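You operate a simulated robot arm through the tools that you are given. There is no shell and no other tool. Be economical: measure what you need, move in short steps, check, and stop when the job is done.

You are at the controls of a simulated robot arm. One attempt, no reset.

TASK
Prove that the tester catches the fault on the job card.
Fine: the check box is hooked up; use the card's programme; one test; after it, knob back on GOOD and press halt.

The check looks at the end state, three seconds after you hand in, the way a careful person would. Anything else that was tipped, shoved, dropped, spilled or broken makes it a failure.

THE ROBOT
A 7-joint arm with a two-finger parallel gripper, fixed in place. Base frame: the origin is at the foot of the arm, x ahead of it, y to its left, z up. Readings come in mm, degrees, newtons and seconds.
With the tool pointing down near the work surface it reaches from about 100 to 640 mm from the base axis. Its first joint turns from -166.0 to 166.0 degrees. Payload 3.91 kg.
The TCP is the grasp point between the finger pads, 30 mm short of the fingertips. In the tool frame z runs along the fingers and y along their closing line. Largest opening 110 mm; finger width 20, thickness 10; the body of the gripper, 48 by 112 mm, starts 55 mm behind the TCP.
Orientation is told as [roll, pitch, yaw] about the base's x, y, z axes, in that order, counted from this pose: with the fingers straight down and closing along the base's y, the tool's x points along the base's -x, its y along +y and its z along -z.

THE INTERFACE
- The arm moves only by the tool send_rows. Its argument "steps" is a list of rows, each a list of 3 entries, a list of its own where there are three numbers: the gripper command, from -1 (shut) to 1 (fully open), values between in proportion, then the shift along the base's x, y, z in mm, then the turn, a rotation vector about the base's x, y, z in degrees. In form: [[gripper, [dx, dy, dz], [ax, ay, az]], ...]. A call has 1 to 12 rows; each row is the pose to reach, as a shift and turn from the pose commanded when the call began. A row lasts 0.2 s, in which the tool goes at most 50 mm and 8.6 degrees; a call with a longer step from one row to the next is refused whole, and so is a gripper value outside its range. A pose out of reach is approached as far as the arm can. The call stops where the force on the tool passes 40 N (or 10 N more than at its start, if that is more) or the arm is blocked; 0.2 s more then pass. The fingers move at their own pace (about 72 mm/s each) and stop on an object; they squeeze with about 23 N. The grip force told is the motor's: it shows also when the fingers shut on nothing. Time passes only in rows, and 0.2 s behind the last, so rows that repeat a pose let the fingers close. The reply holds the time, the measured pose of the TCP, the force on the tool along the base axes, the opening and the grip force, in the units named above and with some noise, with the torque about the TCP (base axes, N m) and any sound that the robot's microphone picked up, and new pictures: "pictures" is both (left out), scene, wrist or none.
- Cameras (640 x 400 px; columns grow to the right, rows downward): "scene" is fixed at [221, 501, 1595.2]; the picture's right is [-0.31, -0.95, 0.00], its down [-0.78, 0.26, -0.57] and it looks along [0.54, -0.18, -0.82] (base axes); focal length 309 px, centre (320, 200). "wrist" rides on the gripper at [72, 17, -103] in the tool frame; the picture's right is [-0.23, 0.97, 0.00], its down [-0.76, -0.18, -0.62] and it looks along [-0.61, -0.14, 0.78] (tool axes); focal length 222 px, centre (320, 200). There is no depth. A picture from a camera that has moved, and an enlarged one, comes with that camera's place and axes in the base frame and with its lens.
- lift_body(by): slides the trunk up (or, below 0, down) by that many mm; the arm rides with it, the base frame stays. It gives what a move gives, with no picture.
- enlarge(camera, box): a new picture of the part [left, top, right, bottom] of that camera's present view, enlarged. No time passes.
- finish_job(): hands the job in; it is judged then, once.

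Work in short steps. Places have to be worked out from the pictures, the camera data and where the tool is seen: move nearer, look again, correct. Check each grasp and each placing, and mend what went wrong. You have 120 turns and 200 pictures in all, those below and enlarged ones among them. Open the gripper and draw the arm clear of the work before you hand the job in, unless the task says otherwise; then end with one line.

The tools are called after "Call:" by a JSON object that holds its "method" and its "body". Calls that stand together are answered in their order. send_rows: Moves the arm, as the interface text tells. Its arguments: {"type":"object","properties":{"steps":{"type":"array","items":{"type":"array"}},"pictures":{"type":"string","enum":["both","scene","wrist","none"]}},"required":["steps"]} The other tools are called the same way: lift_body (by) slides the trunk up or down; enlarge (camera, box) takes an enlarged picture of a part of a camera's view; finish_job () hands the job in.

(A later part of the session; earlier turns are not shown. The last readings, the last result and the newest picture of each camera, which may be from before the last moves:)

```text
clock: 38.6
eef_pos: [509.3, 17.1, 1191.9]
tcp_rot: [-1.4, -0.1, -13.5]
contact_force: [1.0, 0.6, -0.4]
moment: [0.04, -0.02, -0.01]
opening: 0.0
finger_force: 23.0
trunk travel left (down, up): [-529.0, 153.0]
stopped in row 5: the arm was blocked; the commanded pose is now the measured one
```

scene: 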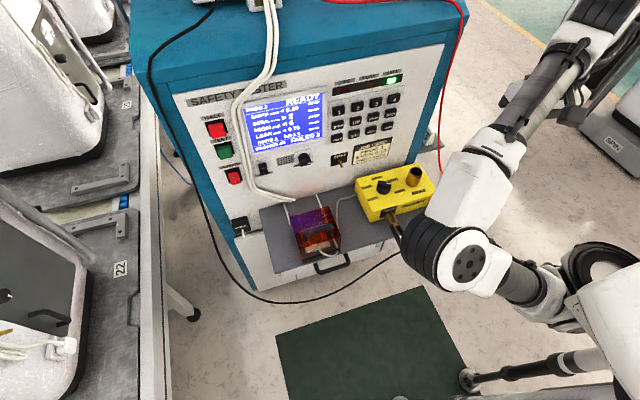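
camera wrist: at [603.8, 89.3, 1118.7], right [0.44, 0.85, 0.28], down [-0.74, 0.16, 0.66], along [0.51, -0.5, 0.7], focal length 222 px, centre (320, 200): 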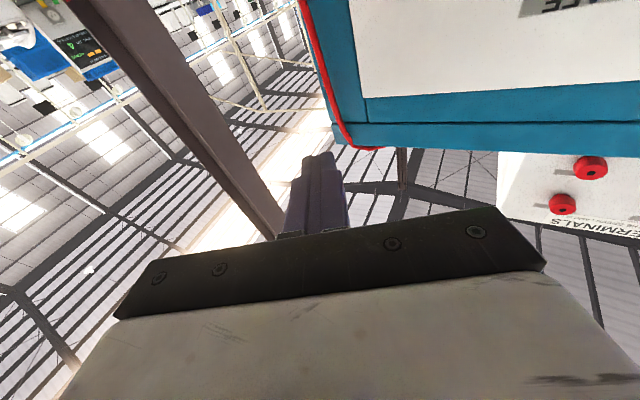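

Leftward motion is limited in this shape at short reach. I extend forward first and then shift left, so the arm can straighten.

Call:
{"method": "send_rows", "body": {"steps": [[-1, [30, 0, 0], [0, -6, 0]], [-1, [60, 0, 0], [0, -12, 0]], [-1, [90, 10, 0], [0, -18, 4]], [-1, [120, 25, 0], [0, -24, 8]], [-1, [140, 45, 0], [0, -30, 13]], [-1, [150, 70, 0], [0, -34, 13]], [-1, [150, 100, 0], [0, -38, 13]]], "pictures": "scene"}}

```text
clock: 40.2
eef_pos: [659.6, 118.2, 1192.8]
tcp_rot: [4.0, -38.0, -1.7]
contact_force: [-0.7, 0.2, -0.1]
moment: [0.01, 0.01, 0.0]
opening: 0.0
finger_force: 23.2
trunk travel left (down, up): [-529.0, 153.0]
```

scene: 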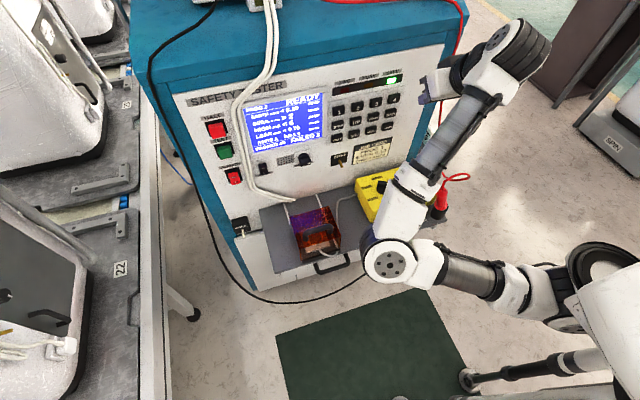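

The arm now follows well with a tilted tool. I go to pitch about -60 in front of key 1.

Call:
{"method": "send_rows", "body": {"steps": [[-1, [0, 20, -15], [0, -4, 0]], [-1, [0, 45, -30], [0, -8, 0]], [-1, [0, 70, -45], [0, -12, 0]], [-1, [0, 95, -60], [0, -16, 0]], [-1, [0, 120, -75], [0, -20, 0]], [-1, [15, 148, -90], [0, -22, 0]], [-1, [30, 148, -92], [0, -22, 0]]]}}

```text
clock: 41.8
eef_pos: [688.8, 266.6, 1100.5]
tcp_rot: [5.2, -59.9, -2.6]
contact_force: [0.1, 0.2, 0.1]
moment: [-0.03, 0.0, 0.01]
opening: 0.0
finger_force: 22.7
trunk travel left (down, up): [-529.0, 153.0]
camera wrist: at [561.1, 280.7, 1090.6], right [0.08, 0.97, 0.24], down [-0.15, -0.23, 0.96], along [0.99, -0.12, 0.13], focal length 222 px, centre (320, 200)
```

scene: 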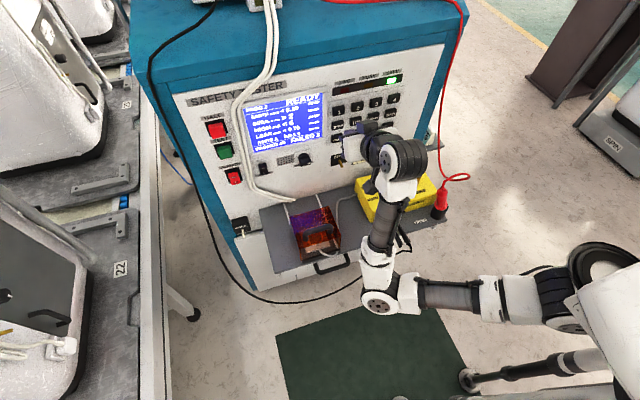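
wrist: 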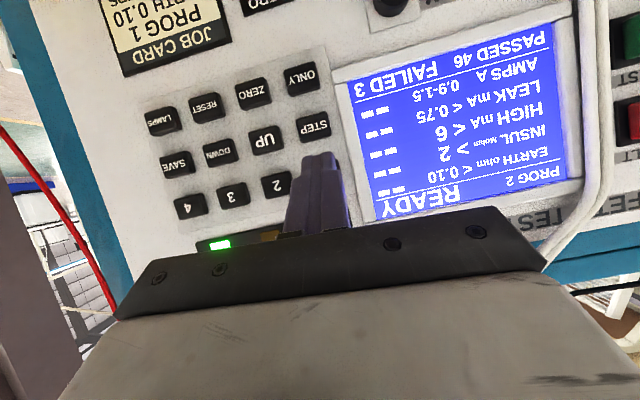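

Excellent view in this configuration. I approach key 1 to within a few mm.

Call:
{"method": "send_rows", "body": {"steps": [[-1, [25, -1, 0], [0, 0, 0]], [-1, [45, -2, 0], [0, 0, 0]], [-1, [55, -2, 0], [0, 0, 0]]], "pictures": "wrist"}}

Call:
{"method": "enlarge", "body": {"camera": "scene", "box": [310, 75, 406, 135]}}

```text
clock: 42.6
eef_pos: [743.2, 263.3, 1100.4]
tcp_rot: [5.1, -59.8, -2.6]
contact_force: [-0.3, -0.6, -0.5]
moment: [0.01, -0.01, -0.03]
opening: 0.0
finger_force: 22.6
trunk travel left (down, up): [-529.0, 153.0]
camera wrist: at [615.9, 277.1, 1090.9], right [0.08, 0.97, 0.24], down [-0.15, -0.23, 0.96], along [0.99, -0.12, 0.13], focal length 222 px, centre (320, 200)
```

wrist: 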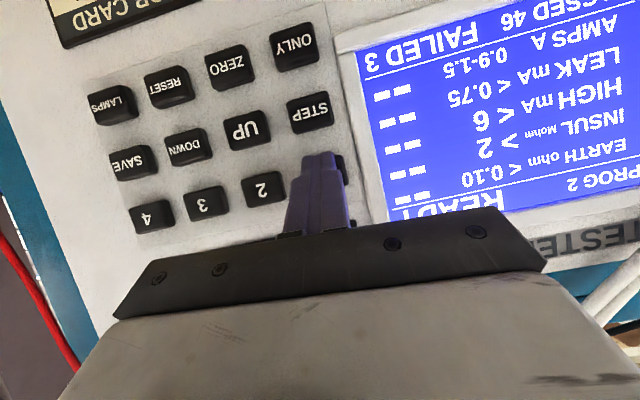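

```text
6.67 times, centred on (358, 105) of scene
camera zoom: at [221.0, 501.0, 1595.2], right [-0.31, -0.95, 0.0], down [-0.78, 0.26, -0.57], along [0.54, -0.18, -0.82], focal length 2060 px, centre (67, 833)
```

zoom: 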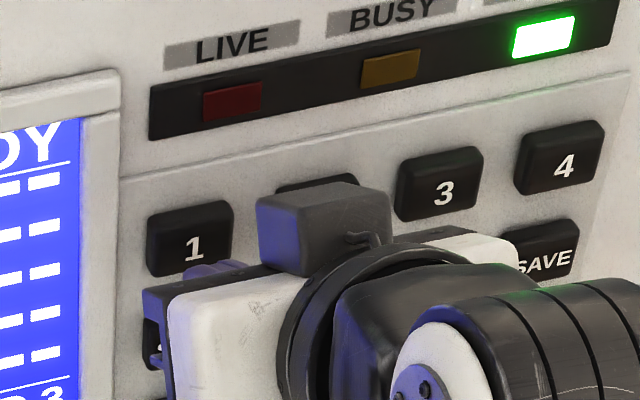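

Call:
{"method": "send_rows", "body": {"steps": [[-1, [5, 1, 0], [0, 0, 0]], [-1, [9, 1, 0], [0, 0, 0]], [-1, [12, 1, 0], [0, 0, 0]]], "pictures": "wrist"}}

```text
clock: 43.4
eef_pos: [755.6, 263.9, 1100.8]
tcp_rot: [5.1, -59.8, -2.7]
contact_force: [-3.6, 0.1, 0.3]
moment: [0.03, 0.03, -0.04]
opening: 0.0
finger_force: 23.0
trunk travel left (down, up): [-529.0, 153.0]
heard: click
camera wrist: at [627.4, 278.1, 1091.1], right [0.08, 0.97, 0.24], down [-0.15, -0.23, 0.96], along [0.99, -0.12, 0.13], focal length 222 px, centre (320, 200)
```

wrist: 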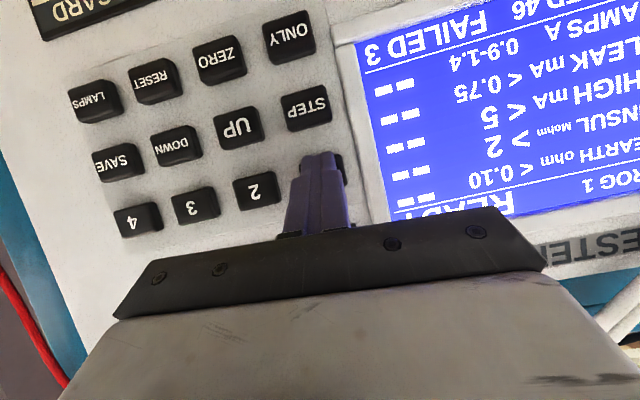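

PROG 1 is now selected with the EARTH limit at 0.10 as on the card, and AMPS 0.9–1.4. I retreat and move left toward TEST (about y 545, z 1053), staying in front of the white cables.

Call:
{"method": "send_rows", "body": {"steps": [[-1, [-30, 0, 0], [0, 0, 0]], [-1, [-70, 0, 0], [0, 0, 0]], [-1, [-85, 30, 0], [0, 0, 0]], [-1, [-90, 70, 0], [0, 0, 3]], [-1, [-90, 110, 0], [0, 0, 6]], [-1, [-90, 150, 0], [0, 0, 10]], [-1, [-90, 190, 0], [0, 0, 14]]]}}

```text
clock: 45.0
eef_pos: [666.1, 454.4, 1102.5]
tcp_rot: [5.2, -59.8, 11.3]
contact_force: [-0.9, 0.2, -1.4]
moment: [-0.04, 0.0, -0.02]
opening: 0.0
finger_force: 22.9
trunk travel left (down, up): [-529.0, 153.0]
camera wrist: at [538.5, 437.8, 1091.9], right [-0.15, 0.96, 0.24], down [-0.09, -0.26, 0.96], along [0.98, 0.13, 0.13], focal length 222 px, centre (320, 200)
```

scene: 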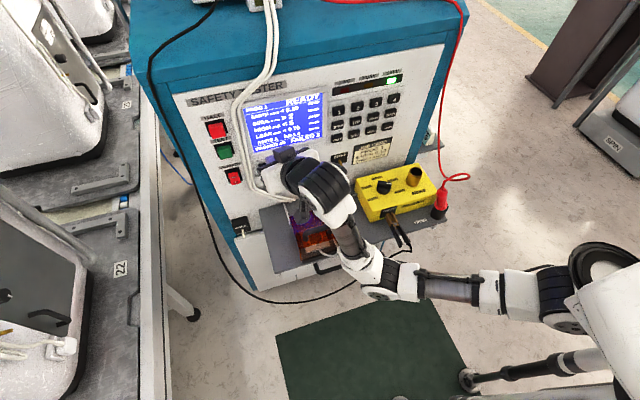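
wrist: 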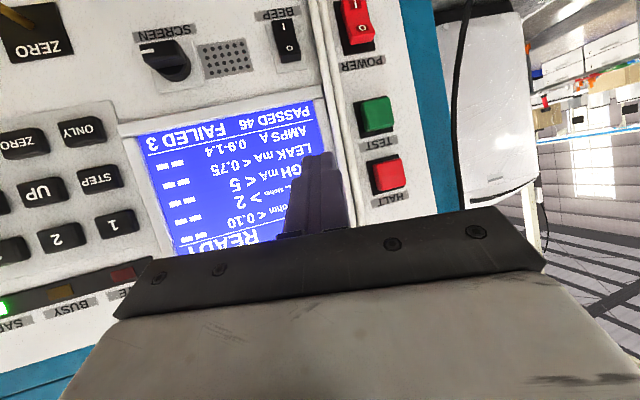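

TEST is at about (785,555,1048) and HALT at about (785,555,1117), with the cable near y≈505 close to the panel. I move in front of TEST.

Call:
{"method": "send_rows", "body": {"steps": [[-1, [0, 35, -5], [0, 0, 0]], [-1, [0, 70, -15], [0, 0, 0]], [-1, [0, 95, -30], [0, 0, 0]], [-1, [10, 95, -48], [0, 0, 0]], [-1, [40, 95, -48], [0, 0, 0]]]}}

```text
clock: 46.2
eef_pos: [706.0, 549.9, 1052.4]
tcp_rot: [5.2, -59.7, 11.4]
contact_force: [-0.8, 0.0, -0.3]
moment: [-0.02, 0.01, 0.01]
opening: 0.0
finger_force: 22.7
trunk travel left (down, up): [-529.0, 153.0]
camera wrist: at [578.4, 532.3, 1042.8], right [-0.15, 0.96, 0.24], down [-0.09, -0.26, 0.96], along [0.98, 0.13, 0.13], focal length 222 px, centre (320, 200)
```

scene: 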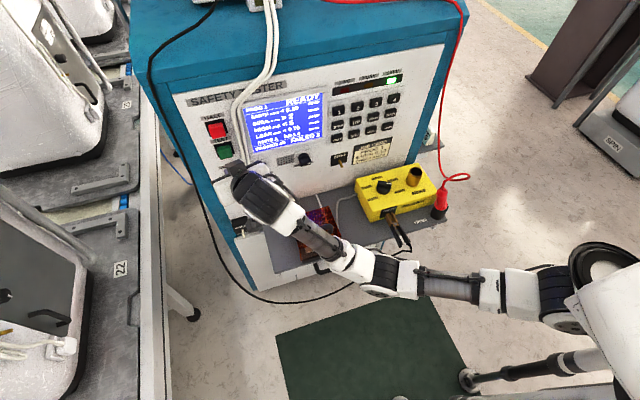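
wrist: 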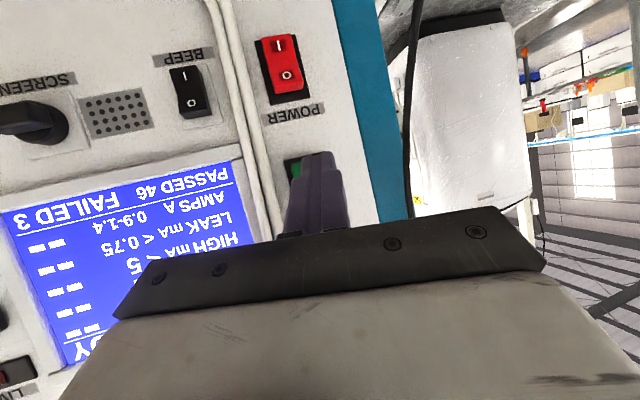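

I approach TEST, shifting slightly right and down.

Call:
{"method": "send_rows", "body": {"steps": [[-1, [20, -4, -3], [0, 0, 0]], [-1, [34, -4, -3], [0, 0, 0]]]}}

Call:
{"method": "enlarge", "body": {"camera": "scene", "box": [180, 100, 276, 190]}}

```text
clock: 46.8
eef_pos: [740.4, 544.5, 1049.2]
tcp_rot: [5.1, -59.7, 11.3]
contact_force: [0.5, 0.4, -0.7]
moment: [0.02, -0.01, -0.01]
opening: 0.0
finger_force: 23.4
trunk travel left (down, up): [-529.0, 153.0]
camera wrist: at [613.1, 528.0, 1040.2], right [-0.15, 0.96, 0.24], down [-0.09, -0.26, 0.96], along [0.98, 0.13, 0.13], focal length 222 px, centre (320, 200)
```

scene: 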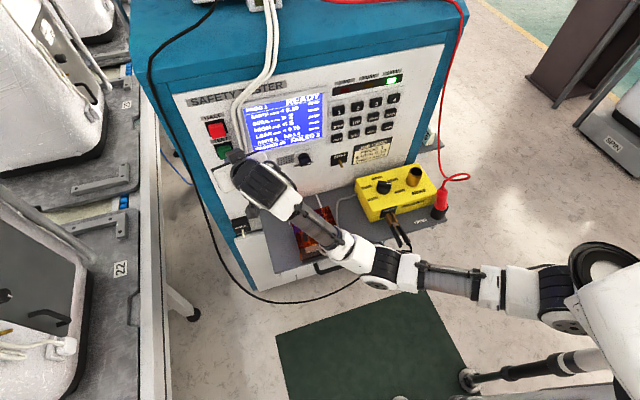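
wrist: 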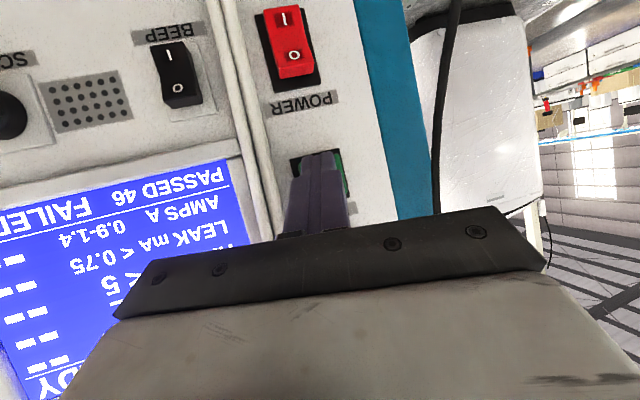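

```text
4.44 times, centred on (228, 145) of scene
camera zoom: at [221.0, 501.0, 1595.2], right [-0.31, -0.95, 0.0], down [-0.78, 0.26, -0.57], along [0.54, -0.18, -0.82], focal length 1373 px, centre (729, 444)
```

zoom: 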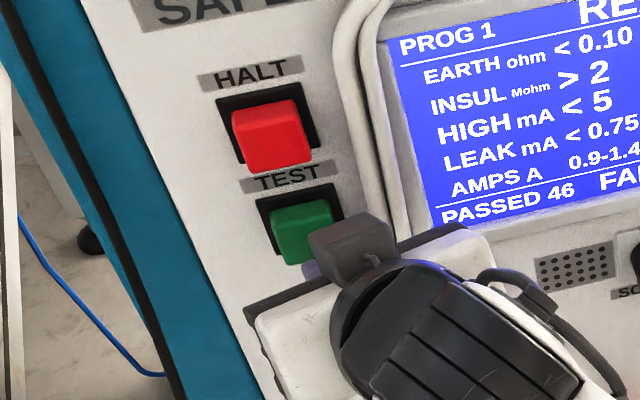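

The finger is centred on TEST. I press gently.

Call:
{"method": "send_rows", "body": {"steps": [[-1, [4, 0, 0], [0, 0, 0]], [-1, [8, 0, 0], [0, 0, 0]], [-1, [11, 0, 0], [0, 0, 0]]], "pictures": "wrist"}}

```text
clock: 47.6
eef_pos: [749.1, 545.3, 1050.1]
tcp_rot: [5.1, -59.9, 11.5]
contact_force: [-3.6, 0.0, -0.7]
moment: [0.01, 0.05, 0.0]
opening: 0.0
finger_force: 23.4
trunk travel left (down, up): [-529.0, 153.0]
heard: click
camera wrist: at [622.7, 528.2, 1039.9], right [-0.15, 0.96, 0.24], down [-0.09, -0.26, 0.96], along [0.98, 0.13, 0.13], focal length 222 px, centre (320, 200)
```

wrist: 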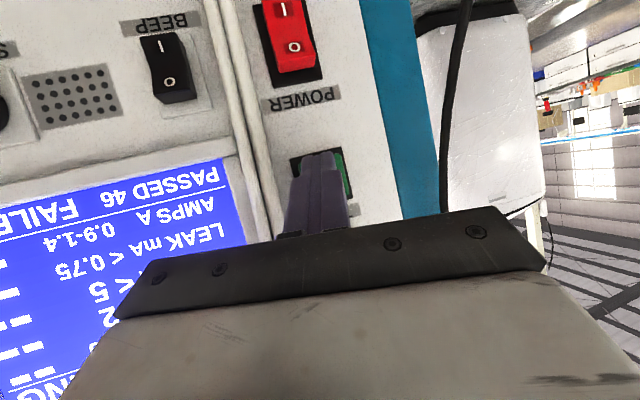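

It clicked and the screen seems to show testing. I retreat and watch.

Call:
{"method": "send_rows", "body": {"steps": [[-1, [-25, 0, 0], [0, 0, 0]], [-1, [-50, 0, 0], [0, 0, 0]], [-1, [-50, 0, 0], [0, 0, 0]], [-1, [-50, 0, 0], [0, 0, 0]]], "pictures": "none"}}

Call:
{"method": "enlarge", "body": {"camera": "scene", "box": [230, 60, 410, 172]}}

```text
clock: 48.6
eef_pos: [699.7, 544.1, 1049.0]
tcp_rot: [5.2, -59.8, 11.4]
contact_force: [0.2, 0.2, -0.9]
moment: [-0.01, 0.02, 0.01]
opening: 0.1
finger_force: 22.8
trunk travel left (down, up): [-529.0, 153.0]
```

```text
3.56 times, centred on (320, 116) of scene
camera zoom: at [221.0, 501.0, 1595.2], right [-0.31, -0.95, 0.0], down [-0.78, 0.26, -0.57], along [0.54, -0.18, -0.82], focal length 1099 px, centre (320, 499)
```

zoom: 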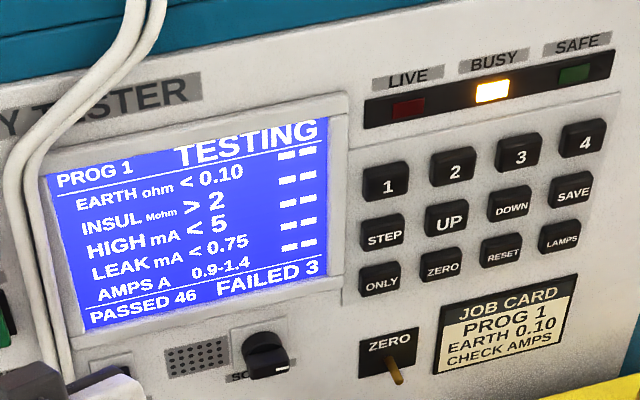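

Testing is under way. I wait and stay put.

Call:
{"method": "send_rows", "body": {"steps": [[-1, [0, 0, 0], [0, 0, 0]], [-1, [0, 0, 0], [0, 0, 0]], [-1, [0, 0, 0], [0, 0, 0]], [-1, [0, 0, 0], [0, 0, 0]], [-1, [0, 0, 0], [0, 0, 0]], [-1, [0, 0, 0], [0, 0, 0]], [-1, [0, 0, 0], [0, 0, 0]], [-1, [0, 0, 0], [0, 0, 0]], [-1, [0, 0, 0], [0, 0, 0]], [-1, [0, 0, 0], [0, 0, 0]], [-1, [0, 0, 0], [0, 0, 0]], [-1, [0, 0, 0], [0, 0, 0]]], "pictures": "none"}}

Call:
{"method": "enlarge", "body": {"camera": "scene", "box": [230, 60, 410, 172]}}

```text
clock: 51.2
eef_pos: [699.9, 546.3, 1049.8]
tcp_rot: [5.1, -59.9, 11.3]
contact_force: [0.2, 1.8, 0.4]
moment: [-0.04, -0.02, 0.0]
opening: 0.0
finger_force: 22.7
trunk travel left (down, up): [-529.0, 153.0]
```

```text
3.56 times, centred on (320, 116) of scene
camera zoom: at [221.0, 501.0, 1595.2], right [-0.31, -0.95, 0.0], down [-0.78, 0.26, -0.57], along [0.54, -0.18, -0.82], focal length 1099 px, centre (320, 499)
```

zoom: 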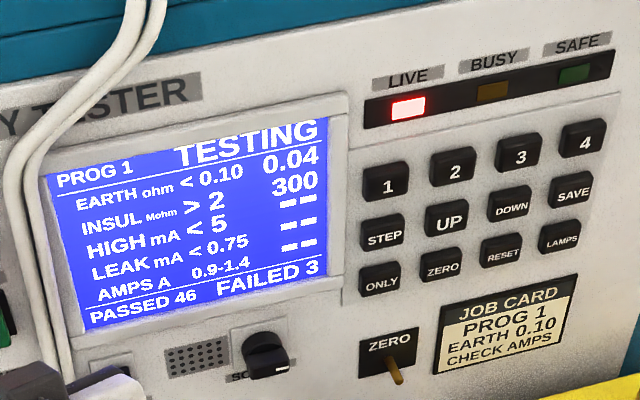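

EARTH and INSUL pass and HIGH is running live. I wait more.

Call:
{"method": "send_rows", "body": {"steps": [[-1, [0, 0, 0], [0, 0, 0]], [-1, [0, 0, 0], [0, 0, 0]], [-1, [0, 0, 0], [0, 0, 0]], [-1, [0, 0, 0], [0, 0, 0]], [-1, [0, 0, 0], [0, 0, 0]], [-1, [0, 0, 0], [0, 0, 0]], [-1, [0, 0, 0], [0, 0, 0]], [-1, [0, 0, 0], [0, 0, 0]], [-1, [0, 0, 0], [0, 0, 0]], [-1, [0, 0, 0], [0, 0, 0]], [-1, [0, 0, 0], [0, 0, 0]], [-1, [0, 0, 0], [0, 0, 0]]], "pictures": "none"}}

Call:
{"method": "send_rows", "body": {"steps": [[-1, [0, 0, 0], [0, 0, 0]], [-1, [0, 0, 0], [0, 0, 0]], [-1, [0, 0, 0], [0, 0, 0]], [-1, [0, 0, 0], [0, 0, 0]], [-1, [0, 0, 0], [0, 0, 0]], [-1, [0, 0, 0], [0, 0, 0]], [-1, [0, 0, 0], [0, 0, 0]], [-1, [0, 0, 0], [0, 0, 0]], [-1, [0, 0, 0], [0, 0, 0]], [-1, [0, 0, 0], [0, 0, 0]], [-1, [0, 0, 0], [0, 0, 0]], [-1, [0, 0, 0], [0, 0, 0]]], "pictures": "none"}}

Call:
{"method": "enlarge", "body": {"camera": "scene", "box": [230, 60, 410, 172]}}

```text
clock: 53.8
eef_pos: [699.4, 545.9, 1048.8]
tcp_rot: [5.1, -59.7, 11.4]
contact_force: [-0.2, 0.2, 0.1]
moment: [-0.06, 0.0, 0.03]
opening: 0.0
finger_force: 22.3
trunk travel left (down, up): [-529.0, 153.0]
```

```text
clock: 56.4
eef_pos: [700.8, 546.2, 1049.3]
tcp_rot: [5.0, -59.8, 11.4]
contact_force: [0.0, -0.8, -0.4]
moment: [-0.01, -0.03, 0.05]
opening: 0.0
finger_force: 23.1
trunk travel left (down, up): [-529.0, 153.0]
```

```text
3.56 times, centred on (320, 116) of scene
camera zoom: at [221.0, 501.0, 1595.2], right [-0.31, -0.95, 0.0], down [-0.78, 0.26, -0.57], along [0.54, -0.18, -0.82], focal length 1099 px, centre (320, 499)
```

zoom: 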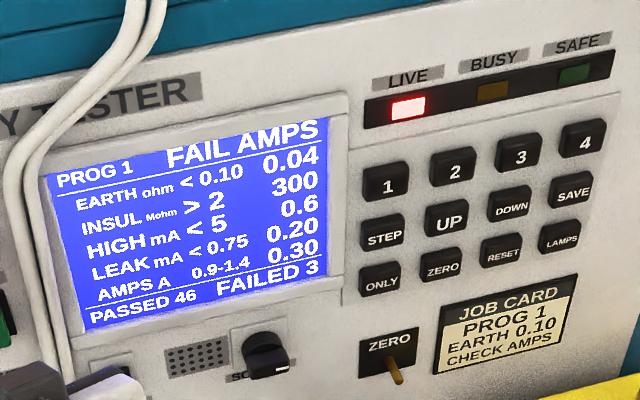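

The result is FAIL AMPS, as needed. I check whether LIVE clears by itself.

Call:
{"method": "send_rows", "body": {"steps": [[-1, [0, 0, 0], [0, 0, 0]], [-1, [0, 0, 0], [0, 0, 0]], [-1, [0, 0, 0], [0, 0, 0]], [-1, [0, 0, 0], [0, 0, 0]], [-1, [0, 0, 0], [0, 0, 0]], [-1, [0, 0, 0], [0, 0, 0]], [-1, [0, 0, 0], [0, 0, 0]], [-1, [0, 0, 0], [0, 0, 0]], [-1, [0, 0, 0], [0, 0, 0]], [-1, [0, 0, 0], [0, 0, 0]], [-1, [0, 0, 0], [0, 0, 0]], [-1, [0, 0, 0], [0, 0, 0]]], "pictures": "none"}}

Call:
{"method": "enlarge", "body": {"camera": "scene", "box": [230, 60, 410, 172]}}

```text
clock: 59.0
eef_pos: [700.5, 545.3, 1050.4]
tcp_rot: [5.1, -59.8, 11.4]
contact_force: [-0.6, 0.1, 0.5]
moment: [-0.04, -0.04, 0.0]
opening: 0.0
finger_force: 23.3
trunk travel left (down, up): [-529.0, 153.0]
```

```text
3.56 times, centred on (320, 116) of scene
camera zoom: at [221.0, 501.0, 1595.2], right [-0.31, -0.95, 0.0], down [-0.78, 0.26, -0.57], along [0.54, -0.18, -0.82], focal length 1099 px, centre (320, 499)
```

zoom: 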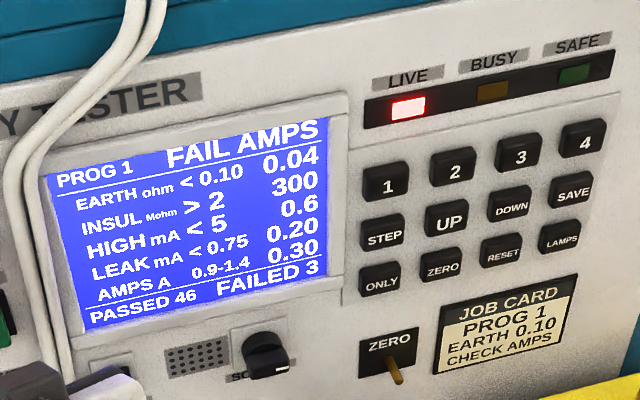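

LIVE stays latched, so the order is knob to GOOD, then HALT. I move back over the check box, reversing the path and pitching the tool down.

Call:
{"method": "send_rows", "body": {"steps": [[-1, [-40, 0, 15], [0, 0, 0]], [-1, [-50, -20, 40], [0, 0, 0]], [-1, [-50, -60, 55], [0, 0, -3]], [-1, [-50, -105, 65], [0, 0, -6]], [-1, [-50, -150, 75], [0, 0, -9]], [-1, [-50, -195, 85], [0, 0, -11]], [-1, [-50, -240, 85], [0, 0, -11]], [-1, [-50, -285, 85], [0, 0, -11]], [-1, [-50, -330, 85], [0, 0, -11]], [-1, [-50, -375, 85], [0, 0, -11]], [-1, [-50, -410, 85], [0, 0, -11]]], "pictures": "none"}}

Call:
{"method": "send_rows", "body": {"steps": [[-1, [3, 0, 0], [0, 6, 0]], [-1, [6, 0, 0], [0, 12, 0]], [-1, [9, 0, 0], [0, 18, 0]], [-1, [12, 0, 0], [0, 24, 0]], [-1, [15, 0, 0], [0, 30, 0]], [-1, [18, 0, 0], [0, 36, 0]], [-1, [21, 0, 0], [0, 42, 0]], [-1, [24, 0, 0], [0, 48, 0]], [-1, [27, 0, 0], [0, 54, 0]], [-1, [30, 0, 0], [0, 60, 0]]]}}

```text
clock: 61.4
eef_pos: [649.8, 135.4, 1134.9]
tcp_rot: [5.1, -59.9, 0.5]
contact_force: [-0.5, -0.1, -0.3]
moment: [0.02, 0.01, -0.01]
opening: 0.1
finger_force: 23.4
trunk travel left (down, up): [-529.0, 153.0]
```

```text
clock: 63.6
eef_pos: [680.5, 134.8, 1135.4]
tcp_rot: [5.5, 0.3, 0.2]
contact_force: [0.5, 0.5, 0.8]
moment: [0.02, 0.02, 0.02]
opening: 0.0
finger_force: 22.9
trunk travel left (down, up): [-529.0, 153.0]
camera wrist: at [607.2, 142.5, 1240.0], right [0.22, 0.97, 0.09], down [0.77, -0.23, 0.6], along [0.6, -0.06, -0.8], focal length 222 px, centre (320, 200)
```

scene: 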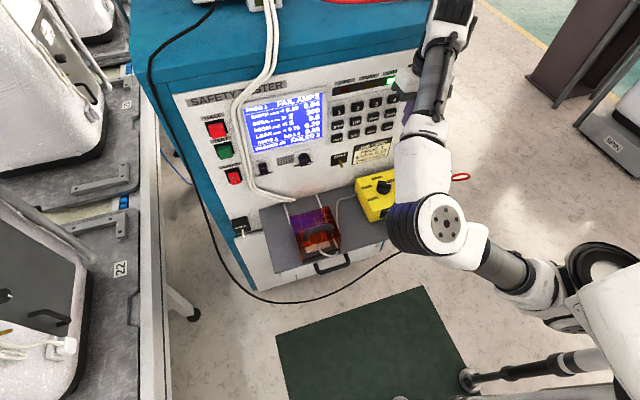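
wrist: 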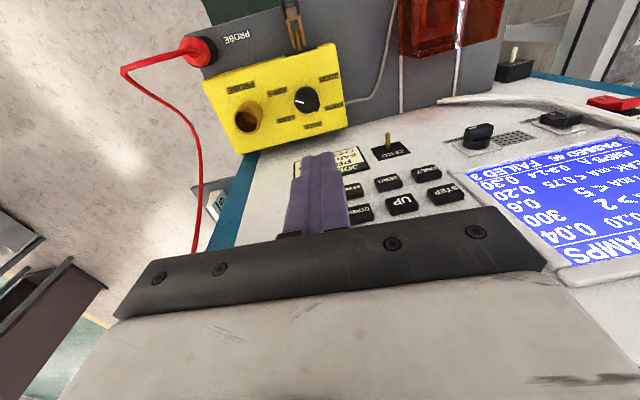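

The tool points down again above the box. I level the small roll, yaw to +60 (which matches the bar at -120) and lower the trunk.

Call:
{"method": "send_rows", "body": {"steps": [[-0.2, [5, 0, 0], [-3, 0, 7.5]], [-0.2, [10, 0, 0], [-5, 0, 15]], [-0.2, [15, 0, 0], [-5, 0, 23]], [-0.2, [20, 0, 0], [-4.8, 0, 31]], [-0.2, [21, 0, 0], [-4.6, 0, 39]], [-0.2, [21, 0, 0], [-4.4, 0, 46]], [-0.2, [21, 0, 0], [-4.2, 0, 53]], [-0.2, [21, 0, 0], [-4, 0, 59]]], "pictures": "none"}}

Call:
{"method": "lift_body", "body": {"by": -190}}

Call:
{"method": "enlarge", "body": {"camera": "wrist", "box": [0, 0, 640, 400]}}

Call:
{"method": "enlarge", "body": {"camera": "scene", "box": [220, 50, 540, 250]}}

```text
clock: 65.4
eef_pos: [701.2, 133.7, 1134.0]
tcp_rot: [2.2, 2.0, 59.3]
contact_force: [1.3, 0.4, 0.0]
moment: [0.03, 0.05, 0.0]
opening: 44.1
finger_force: 0.0
trunk travel left (down, up): [-529.0, 153.0]
```

```text
clock: 67.5
eef_pos: [701.1, 134.7, 944.6]
tcp_rot: [2.3, 2.1, 59.3]
contact_force: [-1.0, 0.2, 0.5]
moment: [0.04, 0.0, -0.02]
opening: 44.3
finger_force: 0.0
trunk travel left (down, up): [-339.0, 343.0]
```

```text
1.00 times, centred on (320, 200) of wrist (not enlarged: the box is as wide or as high as the picture)
camera zoom: at [653.8, 83.6, 1051.5], right [-0.72, 0.7, 0.03], down [0.57, 0.57, 0.59], along [0.39, 0.44, -0.81], focal length 222 px, centre (320, 200)
```

zoom: 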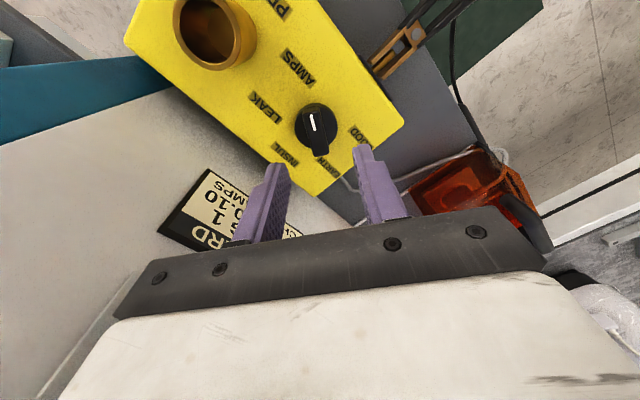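

```text
2.00 times, centred on (380, 150) of scene
camera zoom: at [221.0, 501.0, 1595.2], right [-0.31, -0.95, 0.0], down [-0.78, 0.26, -0.57], along [0.54, -0.18, -0.82], focal length 618 px, centre (200, 300)
```

zoom: 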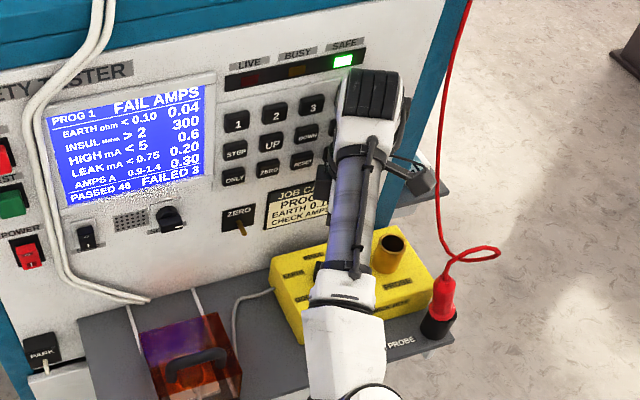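

The bar is aligned, LIVE is off and SAFE is on. I level the tilt, descend to the previous grip height and close on the bar.

Call:
{"method": "send_rows", "body": {"steps": [[-0.2, [0.5, 0, -25], [0.3, -1.5, 0]], [-0.2, [0.8, 0, -50], [0.6, -3, 0]], [-0.2, [0.8, 0, -74], [0.6, -3, 0]], [-0.2, [0.8, 0, -74], [0.6, -3, 0]]], "pictures": "wrist"}}

```text
clock: 68.5
eef_pos: [702.3, 135.6, 869.4]
tcp_rot: [-0.2, 0.1, 59.1]
contact_force: [0.0, -0.8, -0.9]
moment: [-0.03, 0.02, 0.0]
opening: 44.0
finger_force: 0.1
trunk travel left (down, up): [-339.0, 343.0]
camera wrist: at [649.0, 82.9, 973.7], right [-0.72, 0.69, 0.0], down [0.54, 0.56, 0.62], along [0.43, 0.45, -0.78], focal length 222 px, centre (320, 200)
```

wrist: 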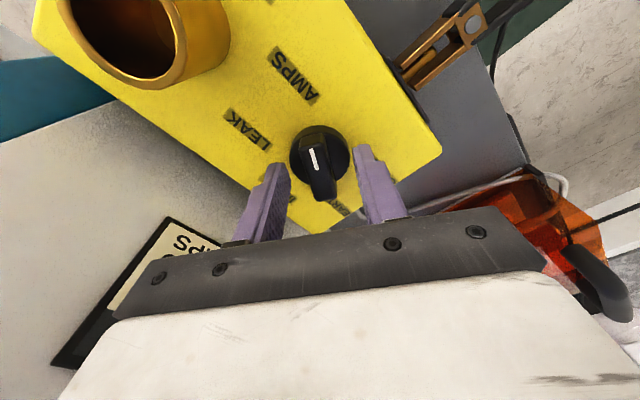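

Call:
{"method": "send_rows", "body": {"steps": [[-1, [0, 0, 0], [0, 0, 0]], [-1, [0, 0, 0], [0, 0, 0]], [-1, [0, 0, 0], [0, 0, 0]], [-1, [0, 0, 0], [0, 0, 7]], [-1, [0, 0, 0], [0, 0, 14]], [-1, [0, 0, 0], [0, 0, 21]], [-1, [0, 0, 0], [0, 0, 28]], [-1, [0, 0, 0], [0, 0, 35]]], "pictures": "wrist"}}

```text
clock: 70.3
eef_pos: [701.0, 135.9, 870.9]
tcp_rot: [0.1, 0.2, 94.2]
contact_force: [-0.3, -3.2, -4.2]
moment: [0.01, 0.13, 0.01]
opening: 15.7
finger_force: 44.8
trunk travel left (down, up): [-339.0, 343.0]
camera wrist: at [689.4, 62.5, 973.9], right [-0.99, 0.16, 0.0], down [0.12, 0.77, 0.62], along [0.1, 0.61, -0.78], focal length 222 px, centre (320, 200)
```

wrist: 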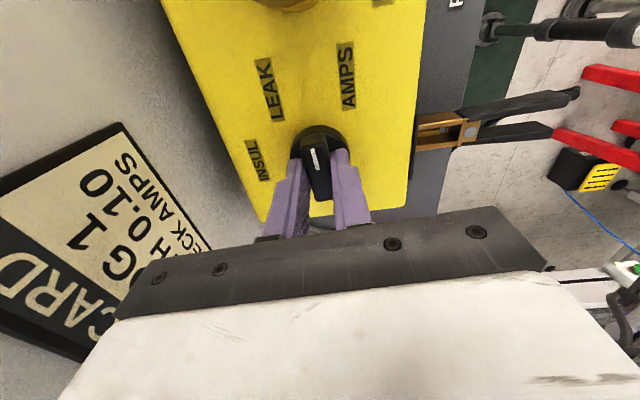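

Turning well. I continue to yaw 120 (knob on LEAK).

Call:
{"method": "send_rows", "body": {"steps": [[-1, [0, 0, 0], [0, 0, 7]], [-1, [0, 0, 0], [0, 0, 14]], [-1, [0, 0, 0], [0, 0, 21]], [-1, [0, 0, 0], [0, 0, 26]]], "pictures": "none"}}

```text
clock: 71.3
eef_pos: [701.7, 134.4, 869.7]
tcp_rot: [0.0, 0.1, 120.1]
contact_force: [-1.6, -4.1, -6.0]
moment: [-0.42, -0.2, 0.02]
opening: 15.7
finger_force: 45.3
trunk travel left (down, up): [-339.0, 343.0]
```

Now I open, rise and unwind the yaw by 180° to -60 for a regrasp.

Call:
{"method": "send_rows", "body": {"steps": [[-0.2, [0, 0, 0], [0, 0, 0]], [-0.2, [0, 0, 0], [0, 0, 0]], [-0.2, [0, 0, 25], [0, 0, 0]], [-0.2, [0, 0, 50], [0, 0, -8]], [-0.2, [0, 0, 50], [0, 0, -16]], [-0.2, [0, 0, 50], [0, 0, -24]], [-0.2, [0, 0, 50], [0, 0, -32]], [-0.2, [0, 0, 50], [0, 0, -40]], [-0.2, [0, 0, 50], [0, 0, -48]], [-0.2, [0, 0, 50], [0, 0, -56]], [-0.2, [0, 0, 50], [0, 0, -64]], [-0.2, [0, 0, 50], [0, 0, -72]]], "pictures": "none"}}

Call:
{"method": "send_rows", "body": {"steps": [[-0.2, [0, 0, 0], [0, 0, -8]], [-0.2, [0, 0, 0], [0, 0, -16]], [-0.2, [0, 0, 0], [0, 0, -24]], [-0.2, [0, 0, 0], [0, 0, -32]], [-0.2, [0, 0, 0], [0, 0, -40]], [-0.2, [0, 0, 0], [0, 0, -48]], [-0.2, [0, 0, 0], [0, 0, -56]], [-0.2, [0, 0, 0], [0, 0, -64]], [-0.2, [0, 0, 0], [0, 0, -72]], [-0.2, [0, 0, 0], [0, 0, -80]], [-0.2, [0, 0, 0], [0, 0, -88]], [-0.2, [0, 0, 0], [0, 0, -96]]], "pictures": "none"}}

Call:
{"method": "send_rows", "body": {"steps": [[-0.2, [0, 0, 0], [0, 0, -6]], [-0.2, [0, 0, 0], [0, 0, -12]]]}}

```text
clock: 73.9
eef_pos: [701.3, 135.6, 921.1]
tcp_rot: [-0.1, 0.2, 47.9]
contact_force: [-0.6, 0.6, 0.3]
moment: [0.0, 0.02, -0.03]
opening: 44.0
finger_force: 0.1
trunk travel left (down, up): [-339.0, 343.0]
```

```text
clock: 76.5
eef_pos: [702.5, 135.4, 920.4]
tcp_rot: [-0.1, 0.1, -48.0]
contact_force: [0.2, 0.5, 0.5]
moment: [-0.02, 0.01, -0.02]
opening: 44.3
finger_force: 0.0
trunk travel left (down, up): [-339.0, 343.0]
```

```text
clock: 77.1
eef_pos: [701.8, 134.6, 921.9]
tcp_rot: [-0.1, 0.1, -60.0]
contact_force: [-0.3, 0.2, -0.5]
moment: [0.01, 0.0, 0.02]
opening: 43.9
finger_force: 0.0
trunk travel left (down, up): [-339.0, 343.0]
camera wrist: at [679.8, 207.0, 1024.1], right [0.96, 0.29, 0.0], down [0.23, -0.75, 0.62], along [0.18, -0.6, -0.78], focal length 222 px, centre (320, 200)
```

scene: 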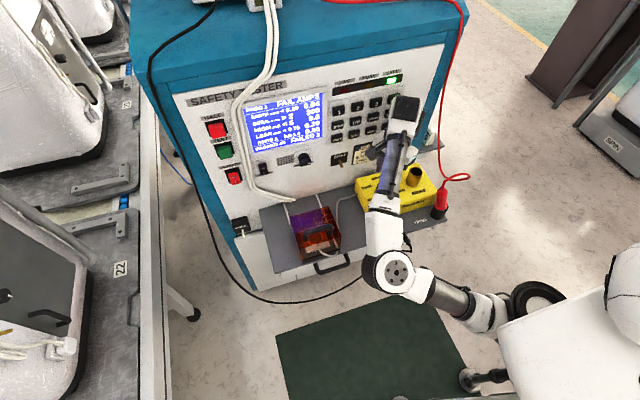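
wrist: 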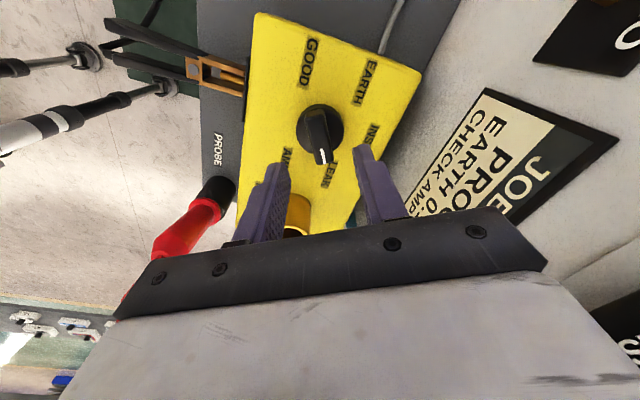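

The bar (at LEAK) lines up with the fingers. I descend, close and turn CCW.

Call:
{"method": "send_rows", "body": {"steps": [[-0.2, [0, 0.5, -25], [0, 0, 0]], [-0.2, [0, 0.5, -51], [0, 0, 0]], [-1, [0, 0.5, -51], [0, 0, 0]], [-1, [0, 0.5, -51], [0, 0, 0]], [-1, [0, 0.5, -51], [0, 0, 0]], [-1, [0, 0.5, -51], [0, 0, 6]], [-1, [0, 0.5, -51], [0, 0, 13]], [-1, [0, 0.5, -51], [0, 0, 21]], [-1, [0, 0.5, -51], [0, 0, 29]], [-1, [0, 0.5, -51], [0, 0, 37]], [-1, [0, 0.5, -51], [0, 0, 45]], [-1, [0, 0.5, -51], [0, 0, 53]]], "pictures": "wrist"}}

```text
clock: 79.7
eef_pos: [701.3, 134.8, 870.5]
tcp_rot: [0.0, 0.1, -6.8]
contact_force: [-10.4, -6.3, -3.9]
moment: [0.03, -0.4, 0.05]
opening: 16.0
finger_force: 45.2
trunk travel left (down, up): [-339.0, 343.0]
camera wrist: at [630.8, 161.4, 973.5], right [0.34, 0.94, 0.0], down [0.74, -0.27, 0.62], along [0.58, -0.21, -0.78], focal length 222 px, centre (320, 200)
```

wrist: 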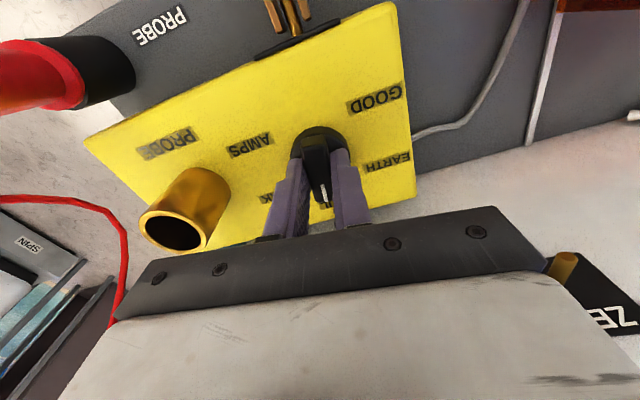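

Good, it is near INSUL. I continue through EARTH to GOOD (yaw ≈118).

Call:
{"method": "send_rows", "body": {"steps": [[-1, [0, 0, 0], [0, 0, 8]], [-1, [0, 0, 0], [0, 0, 16]], [-1, [0, 0, 0], [0, 0, 24]], [-1, [0, 0, 0], [0, 0, 32]], [-1, [0, 0, 0], [0, 0, 40]], [-1, [0, 0, 0], [0, 0, 48]], [-1, [0, 0, 0], [0, 0, 56]], [-1, [0, 0, 0], [0, 0, 64]], [-1, [0, 0, 0], [0, 0, 72]], [-1, [0, 0, 0], [0, 0, 80]], [-1, [0, 0, 0], [0, 0, 88]], [-1, [0, 0, 0], [0, 0, 96]]], "pictures": "none"}}

Call:
{"method": "send_rows", "body": {"steps": [[-1, [0, 0, 0], [0, 0, 8]], [-1, [0, 0, 0], [0, 0, 16]], [-1, [0, 0, 0], [0, 0, 24]], [-1, [0, 0, 0], [0, 0, 30]]], "pictures": "wrist"}}

```text
clock: 82.3
eef_pos: [701.9, 134.1, 869.4]
tcp_rot: [-0.2, 0.1, 89.2]
contact_force: [-5.1, -16.2, -2.7]
moment: [-1.03, 0.27, -0.03]
opening: 15.6
finger_force: 45.3
trunk travel left (down, up): [-339.0, 343.0]
```

```text
clock: 83.3
eef_pos: [702.1, 133.8, 869.3]
tcp_rot: [-0.2, 0.1, 119.2]
contact_force: [1.8, -16.4, 0.3]
moment: [-0.58, 0.27, -0.02]
opening: 16.1
finger_force: 44.5
trunk travel left (down, up): [-339.0, 343.0]
camera wrist: at [721.4, 63.9, 973.4], right [-0.96, -0.28, 0.0], down [-0.22, 0.75, 0.62], along [-0.17, 0.6, -0.78], focal length 222 px, centre (320, 200)
```

wrist: 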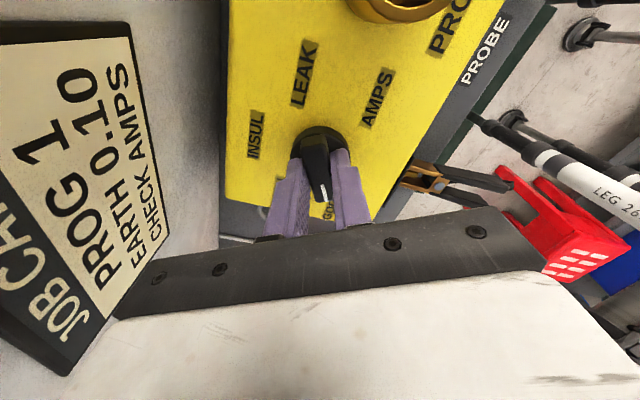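

The knob points to GOOD, matching the start picture. I release, rise, check it, and start unwinding.

Call:
{"method": "send_rows", "body": {"steps": [[-0.2, [0, 0, 0], [0, 0, 0]], [-0.2, [0, 0, 0], [0, 0, 0]], [-0.2, [0, 0, 30], [0, 0, 0]], [-0.2, [0, 0, 60], [0, 0, 0]]], "pictures": "none"}}

Call:
{"method": "enlarge", "body": {"camera": "wrist", "box": [240, 70, 400, 170]}}

Call:
{"method": "send_rows", "body": {"steps": [[-1, [-5, 0, 20], [0, 0, -8]], [-1, [-15, 0, 50], [0, 0, -16]], [-1, [-25, 0, 60], [0, 0, -24]], [-1, [-30, 0, 60], [0, 0, -32]], [-1, [-40, 0, 60], [0, 0, -40]], [-1, [-40, 0, 60], [0, 0, -48]], [-1, [-40, 0, 60], [0, 0, -56]], [-1, [-40, 0, 60], [0, 0, -64]], [-1, [-40, 0, 60], [0, 0, -72]], [-1, [-40, 0, 60], [0, 0, -80]], [-1, [-40, 0, 60], [0, 0, -88]], [-1, [-40, 0, 60], [0, 0, -96]]], "pictures": "none"}}

Call:
{"method": "send_rows", "body": {"steps": [[-1, [0, 0, 0], [0, 0, -8]], [-1, [0, 0, 0], [0, 0, -16]], [-1, [0, 0, 0], [0, 0, -22]]], "pictures": "none"}}

Call:
{"method": "lift_body", "body": {"by": 190}}

```text
clock: 84.3
eef_pos: [703.4, 134.3, 929.7]
tcp_rot: [0.0, 0.0, 119.1]
contact_force: [0.1, 0.1, 0.5]
moment: [-0.01, 0.01, -0.02]
opening: 44.0
finger_force: 0.1
trunk travel left (down, up): [-339.0, 343.0]
```

```text
4.00 times, centred on (320, 120) of wrist
camera zoom: at [721.9, 64.9, 1033.2], right [-0.96, -0.28, 0.0], down [-0.22, 0.75, 0.62], along [-0.17, 0.6, -0.78], focal length 888 px, centre (320, 520)
```

zoom: 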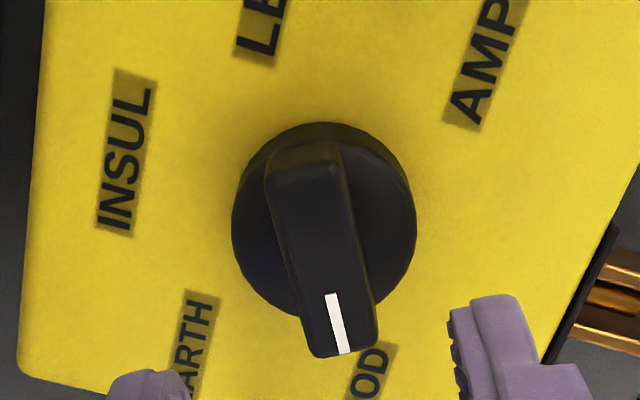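

```text
clock: 86.9
eef_pos: [662.6, 135.4, 989.8]
tcp_rot: [-0.1, 0.1, 23.0]
contact_force: [0.4, -0.4, -1.0]
moment: [-0.02, -0.02, 0.0]
opening: 0.0
finger_force: 22.9
trunk travel left (down, up): [-339.0, 343.0]
```

```text
clock: 87.7
eef_pos: [662.2, 135.3, 989.7]
tcp_rot: [-0.1, 0.2, 1.0]
contact_force: [0.8, 0.5, -0.7]
moment: [-0.01, 0.0, 0.0]
opening: 0.0
finger_force: 23.8
trunk travel left (down, up): [-339.0, 343.0]
```

```text
clock: 89.8
eef_pos: [662.1, 136.6, 1179.8]
tcp_rot: [-0.1, 0.1, 1.2]
contact_force: [-0.4, 0.6, 0.0]
moment: [0.03, 0.0, 0.0]
opening: 0.0
finger_force: 22.5
trunk travel left (down, up): [-529.0, 153.0]
```

The knob is on GOOD. Now I go to HALT (about y 555, z 1117): first pitch the tool forward, then move left.

Call:
{"method": "send_rows", "body": {"steps": [[-1, [-2, 0, 0], [0, -6, 0]], [-1, [-4, 0, 0], [0, -12, 0]], [-1, [-6, 10, 0], [0, -18, 0]], [-1, [-8, 20, 0], [0, -24, 0]], [-1, [-10, 40, 0], [0, -30, 0]], [-1, [-12, 60, -5], [0, -36, 0]], [-1, [-12, 85, -10], [0, -42, 0]], [-1, [-12, 110, -15], [0, -48, 0]], [-1, [-12, 135, -20], [0, -54, 0]], [-1, [-12, 165, -25], [0, -60, 0]]], "pictures": "none"}}

Call:
{"method": "send_rows", "body": {"steps": [[-1, [0, 35, -5], [0, 0, 3]], [-1, [5, 75, -10], [0, 0, 6]], [-1, [10, 115, -15], [0, 0, 9]], [-1, [15, 155, -20], [0, 0, 10]], [-1, [15, 195, -25], [0, 0, 10]], [-1, [15, 225, -30], [0, 0, 10]], [-1, [15, 243, -35], [0, 0, 10]]]}}

```text
clock: 92.0
eef_pos: [650.9, 299.3, 1152.5]
tcp_rot: [-2.0, -60.0, 2.2]
contact_force: [0.4, -0.6, -0.2]
moment: [-0.03, -0.02, 0.03]
opening: 0.0
finger_force: 23.1
trunk travel left (down, up): [-529.0, 153.0]
```

```text
clock: 93.6
eef_pos: [664.4, 543.0, 1119.7]
tcp_rot: [-1.9, -59.8, 12.2]
contact_force: [0.2, -0.7, 0.1]
moment: [0.0, 0.0, 0.02]
opening: 0.0
finger_force: 23.0
trunk travel left (down, up): [-529.0, 153.0]
camera wrist: at [536.6, 538.2, 1108.7], right [-0.07, 0.98, 0.18], down [-0.13, -0.19, 0.97], along [0.99, 0.04, 0.14], focal length 222 px, centre (320, 200)
```

scene: 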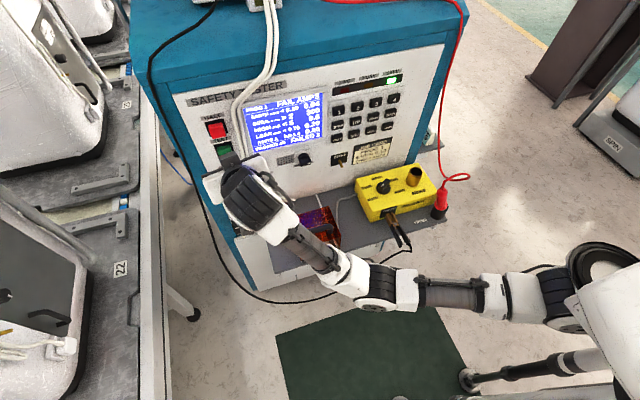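
wrist: 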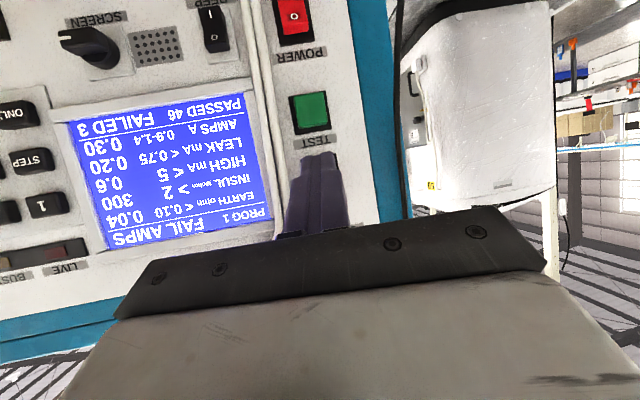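

I approach HALT.

Call:
{"method": "send_rows", "body": {"steps": [[-1, [25, 4, 0], [0, 0, 0]], [-1, [50, 4, 0], [0, 0, 0]], [-1, [62, 4, 0], [0, 0, 0]]], "pictures": "wrist"}}

Call:
{"method": "enlarge", "body": {"camera": "scene", "box": [180, 90, 276, 180]}}

```text
clock: 94.4
eef_pos: [725.7, 548.4, 1120.8]
tcp_rot: [-2.0, -59.9, 12.2]
contact_force: [0.5, -0.7, -0.1]
moment: [0.01, -0.01, -0.02]
opening: 0.1
finger_force: 22.4
trunk travel left (down, up): [-529.0, 153.0]
camera wrist: at [598.9, 542.1, 1109.3], right [-0.07, 0.98, 0.18], down [-0.13, -0.19, 0.97], along [0.99, 0.04, 0.14], focal length 222 px, centre (320, 200)
```

wrist: 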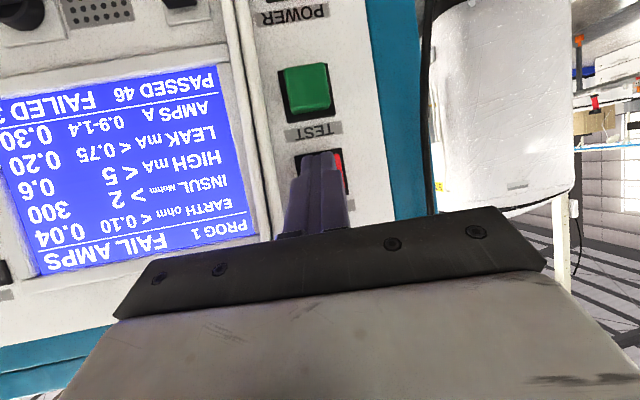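

```text
4.44 times, centred on (228, 135) of scene
camera zoom: at [221.0, 501.0, 1595.2], right [-0.31, -0.95, 0.0], down [-0.78, 0.26, -0.57], along [0.54, -0.18, -0.82], focal length 1373 px, centre (729, 489)
```

zoom: 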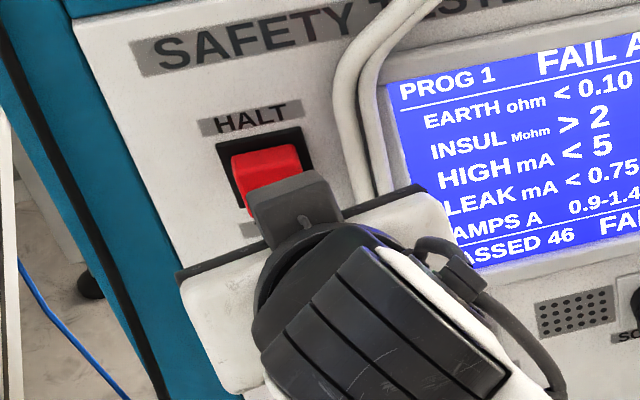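

Centred on HALT. I press gently.

Call:
{"method": "send_rows", "body": {"steps": [[-1, [6, 0, 1], [0, 0, 0]], [-1, [11, 0, 1], [0, 0, 0]], [-1, [15, 0, 1], [0, 0, 0]], [-1, [19, 0, 1], [0, 0, 0]]], "pictures": "wrist"}}

```text
clock: 95.4
eef_pos: [745.3, 546.9, 1120.7]
tcp_rot: [-2.0, -59.8, 12.3]
contact_force: [-0.8, -0.2, 0.1]
moment: [-0.01, 0.01, 0.01]
opening: 0.0
finger_force: 23.0
trunk travel left (down, up): [-529.0, 153.0]
camera wrist: at [618.2, 541.8, 1109.6], right [-0.07, 0.98, 0.18], down [-0.13, -0.19, 0.97], along [0.99, 0.04, 0.14], focal length 222 px, centre (320, 200)
```

wrist: 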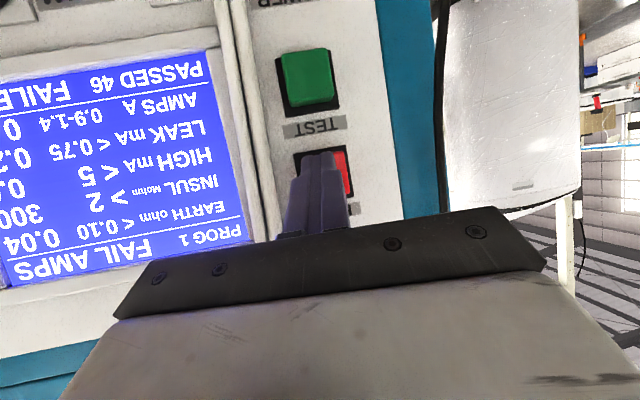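

No click yet, so I press a little further.

Call:
{"method": "send_rows", "body": {"steps": [[-1, [3, 0, 0], [0, 0, 0]], [-1, [6, 0, 0], [0, 0, 0]], [-1, [8, 0, 0], [0, 0, 0]]], "pictures": "wrist"}}

```text
clock: 96.2
eef_pos: [752.4, 548.0, 1120.0]
tcp_rot: [-2.0, -59.9, 12.3]
contact_force: [-8.5, -0.4, -1.8]
moment: [0.0, 0.06, -0.03]
opening: 0.1
finger_force: 22.6
trunk travel left (down, up): [-529.0, 153.0]
heard: click
camera wrist: at [625.1, 542.1, 1109.9], right [-0.07, 0.98, 0.18], down [-0.13, -0.19, 0.97], along [0.99, 0.04, 0.14], focal length 222 px, centre (320, 200)
```

wrist: 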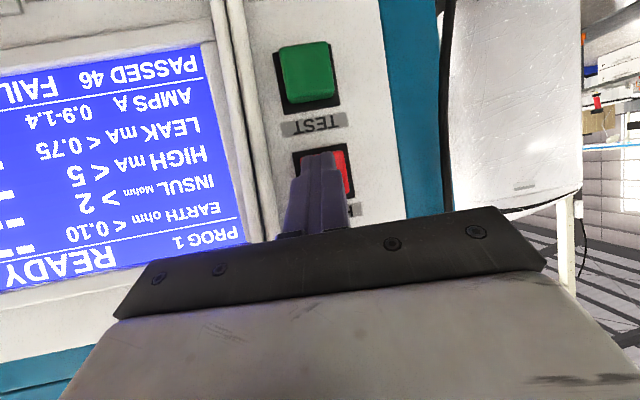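

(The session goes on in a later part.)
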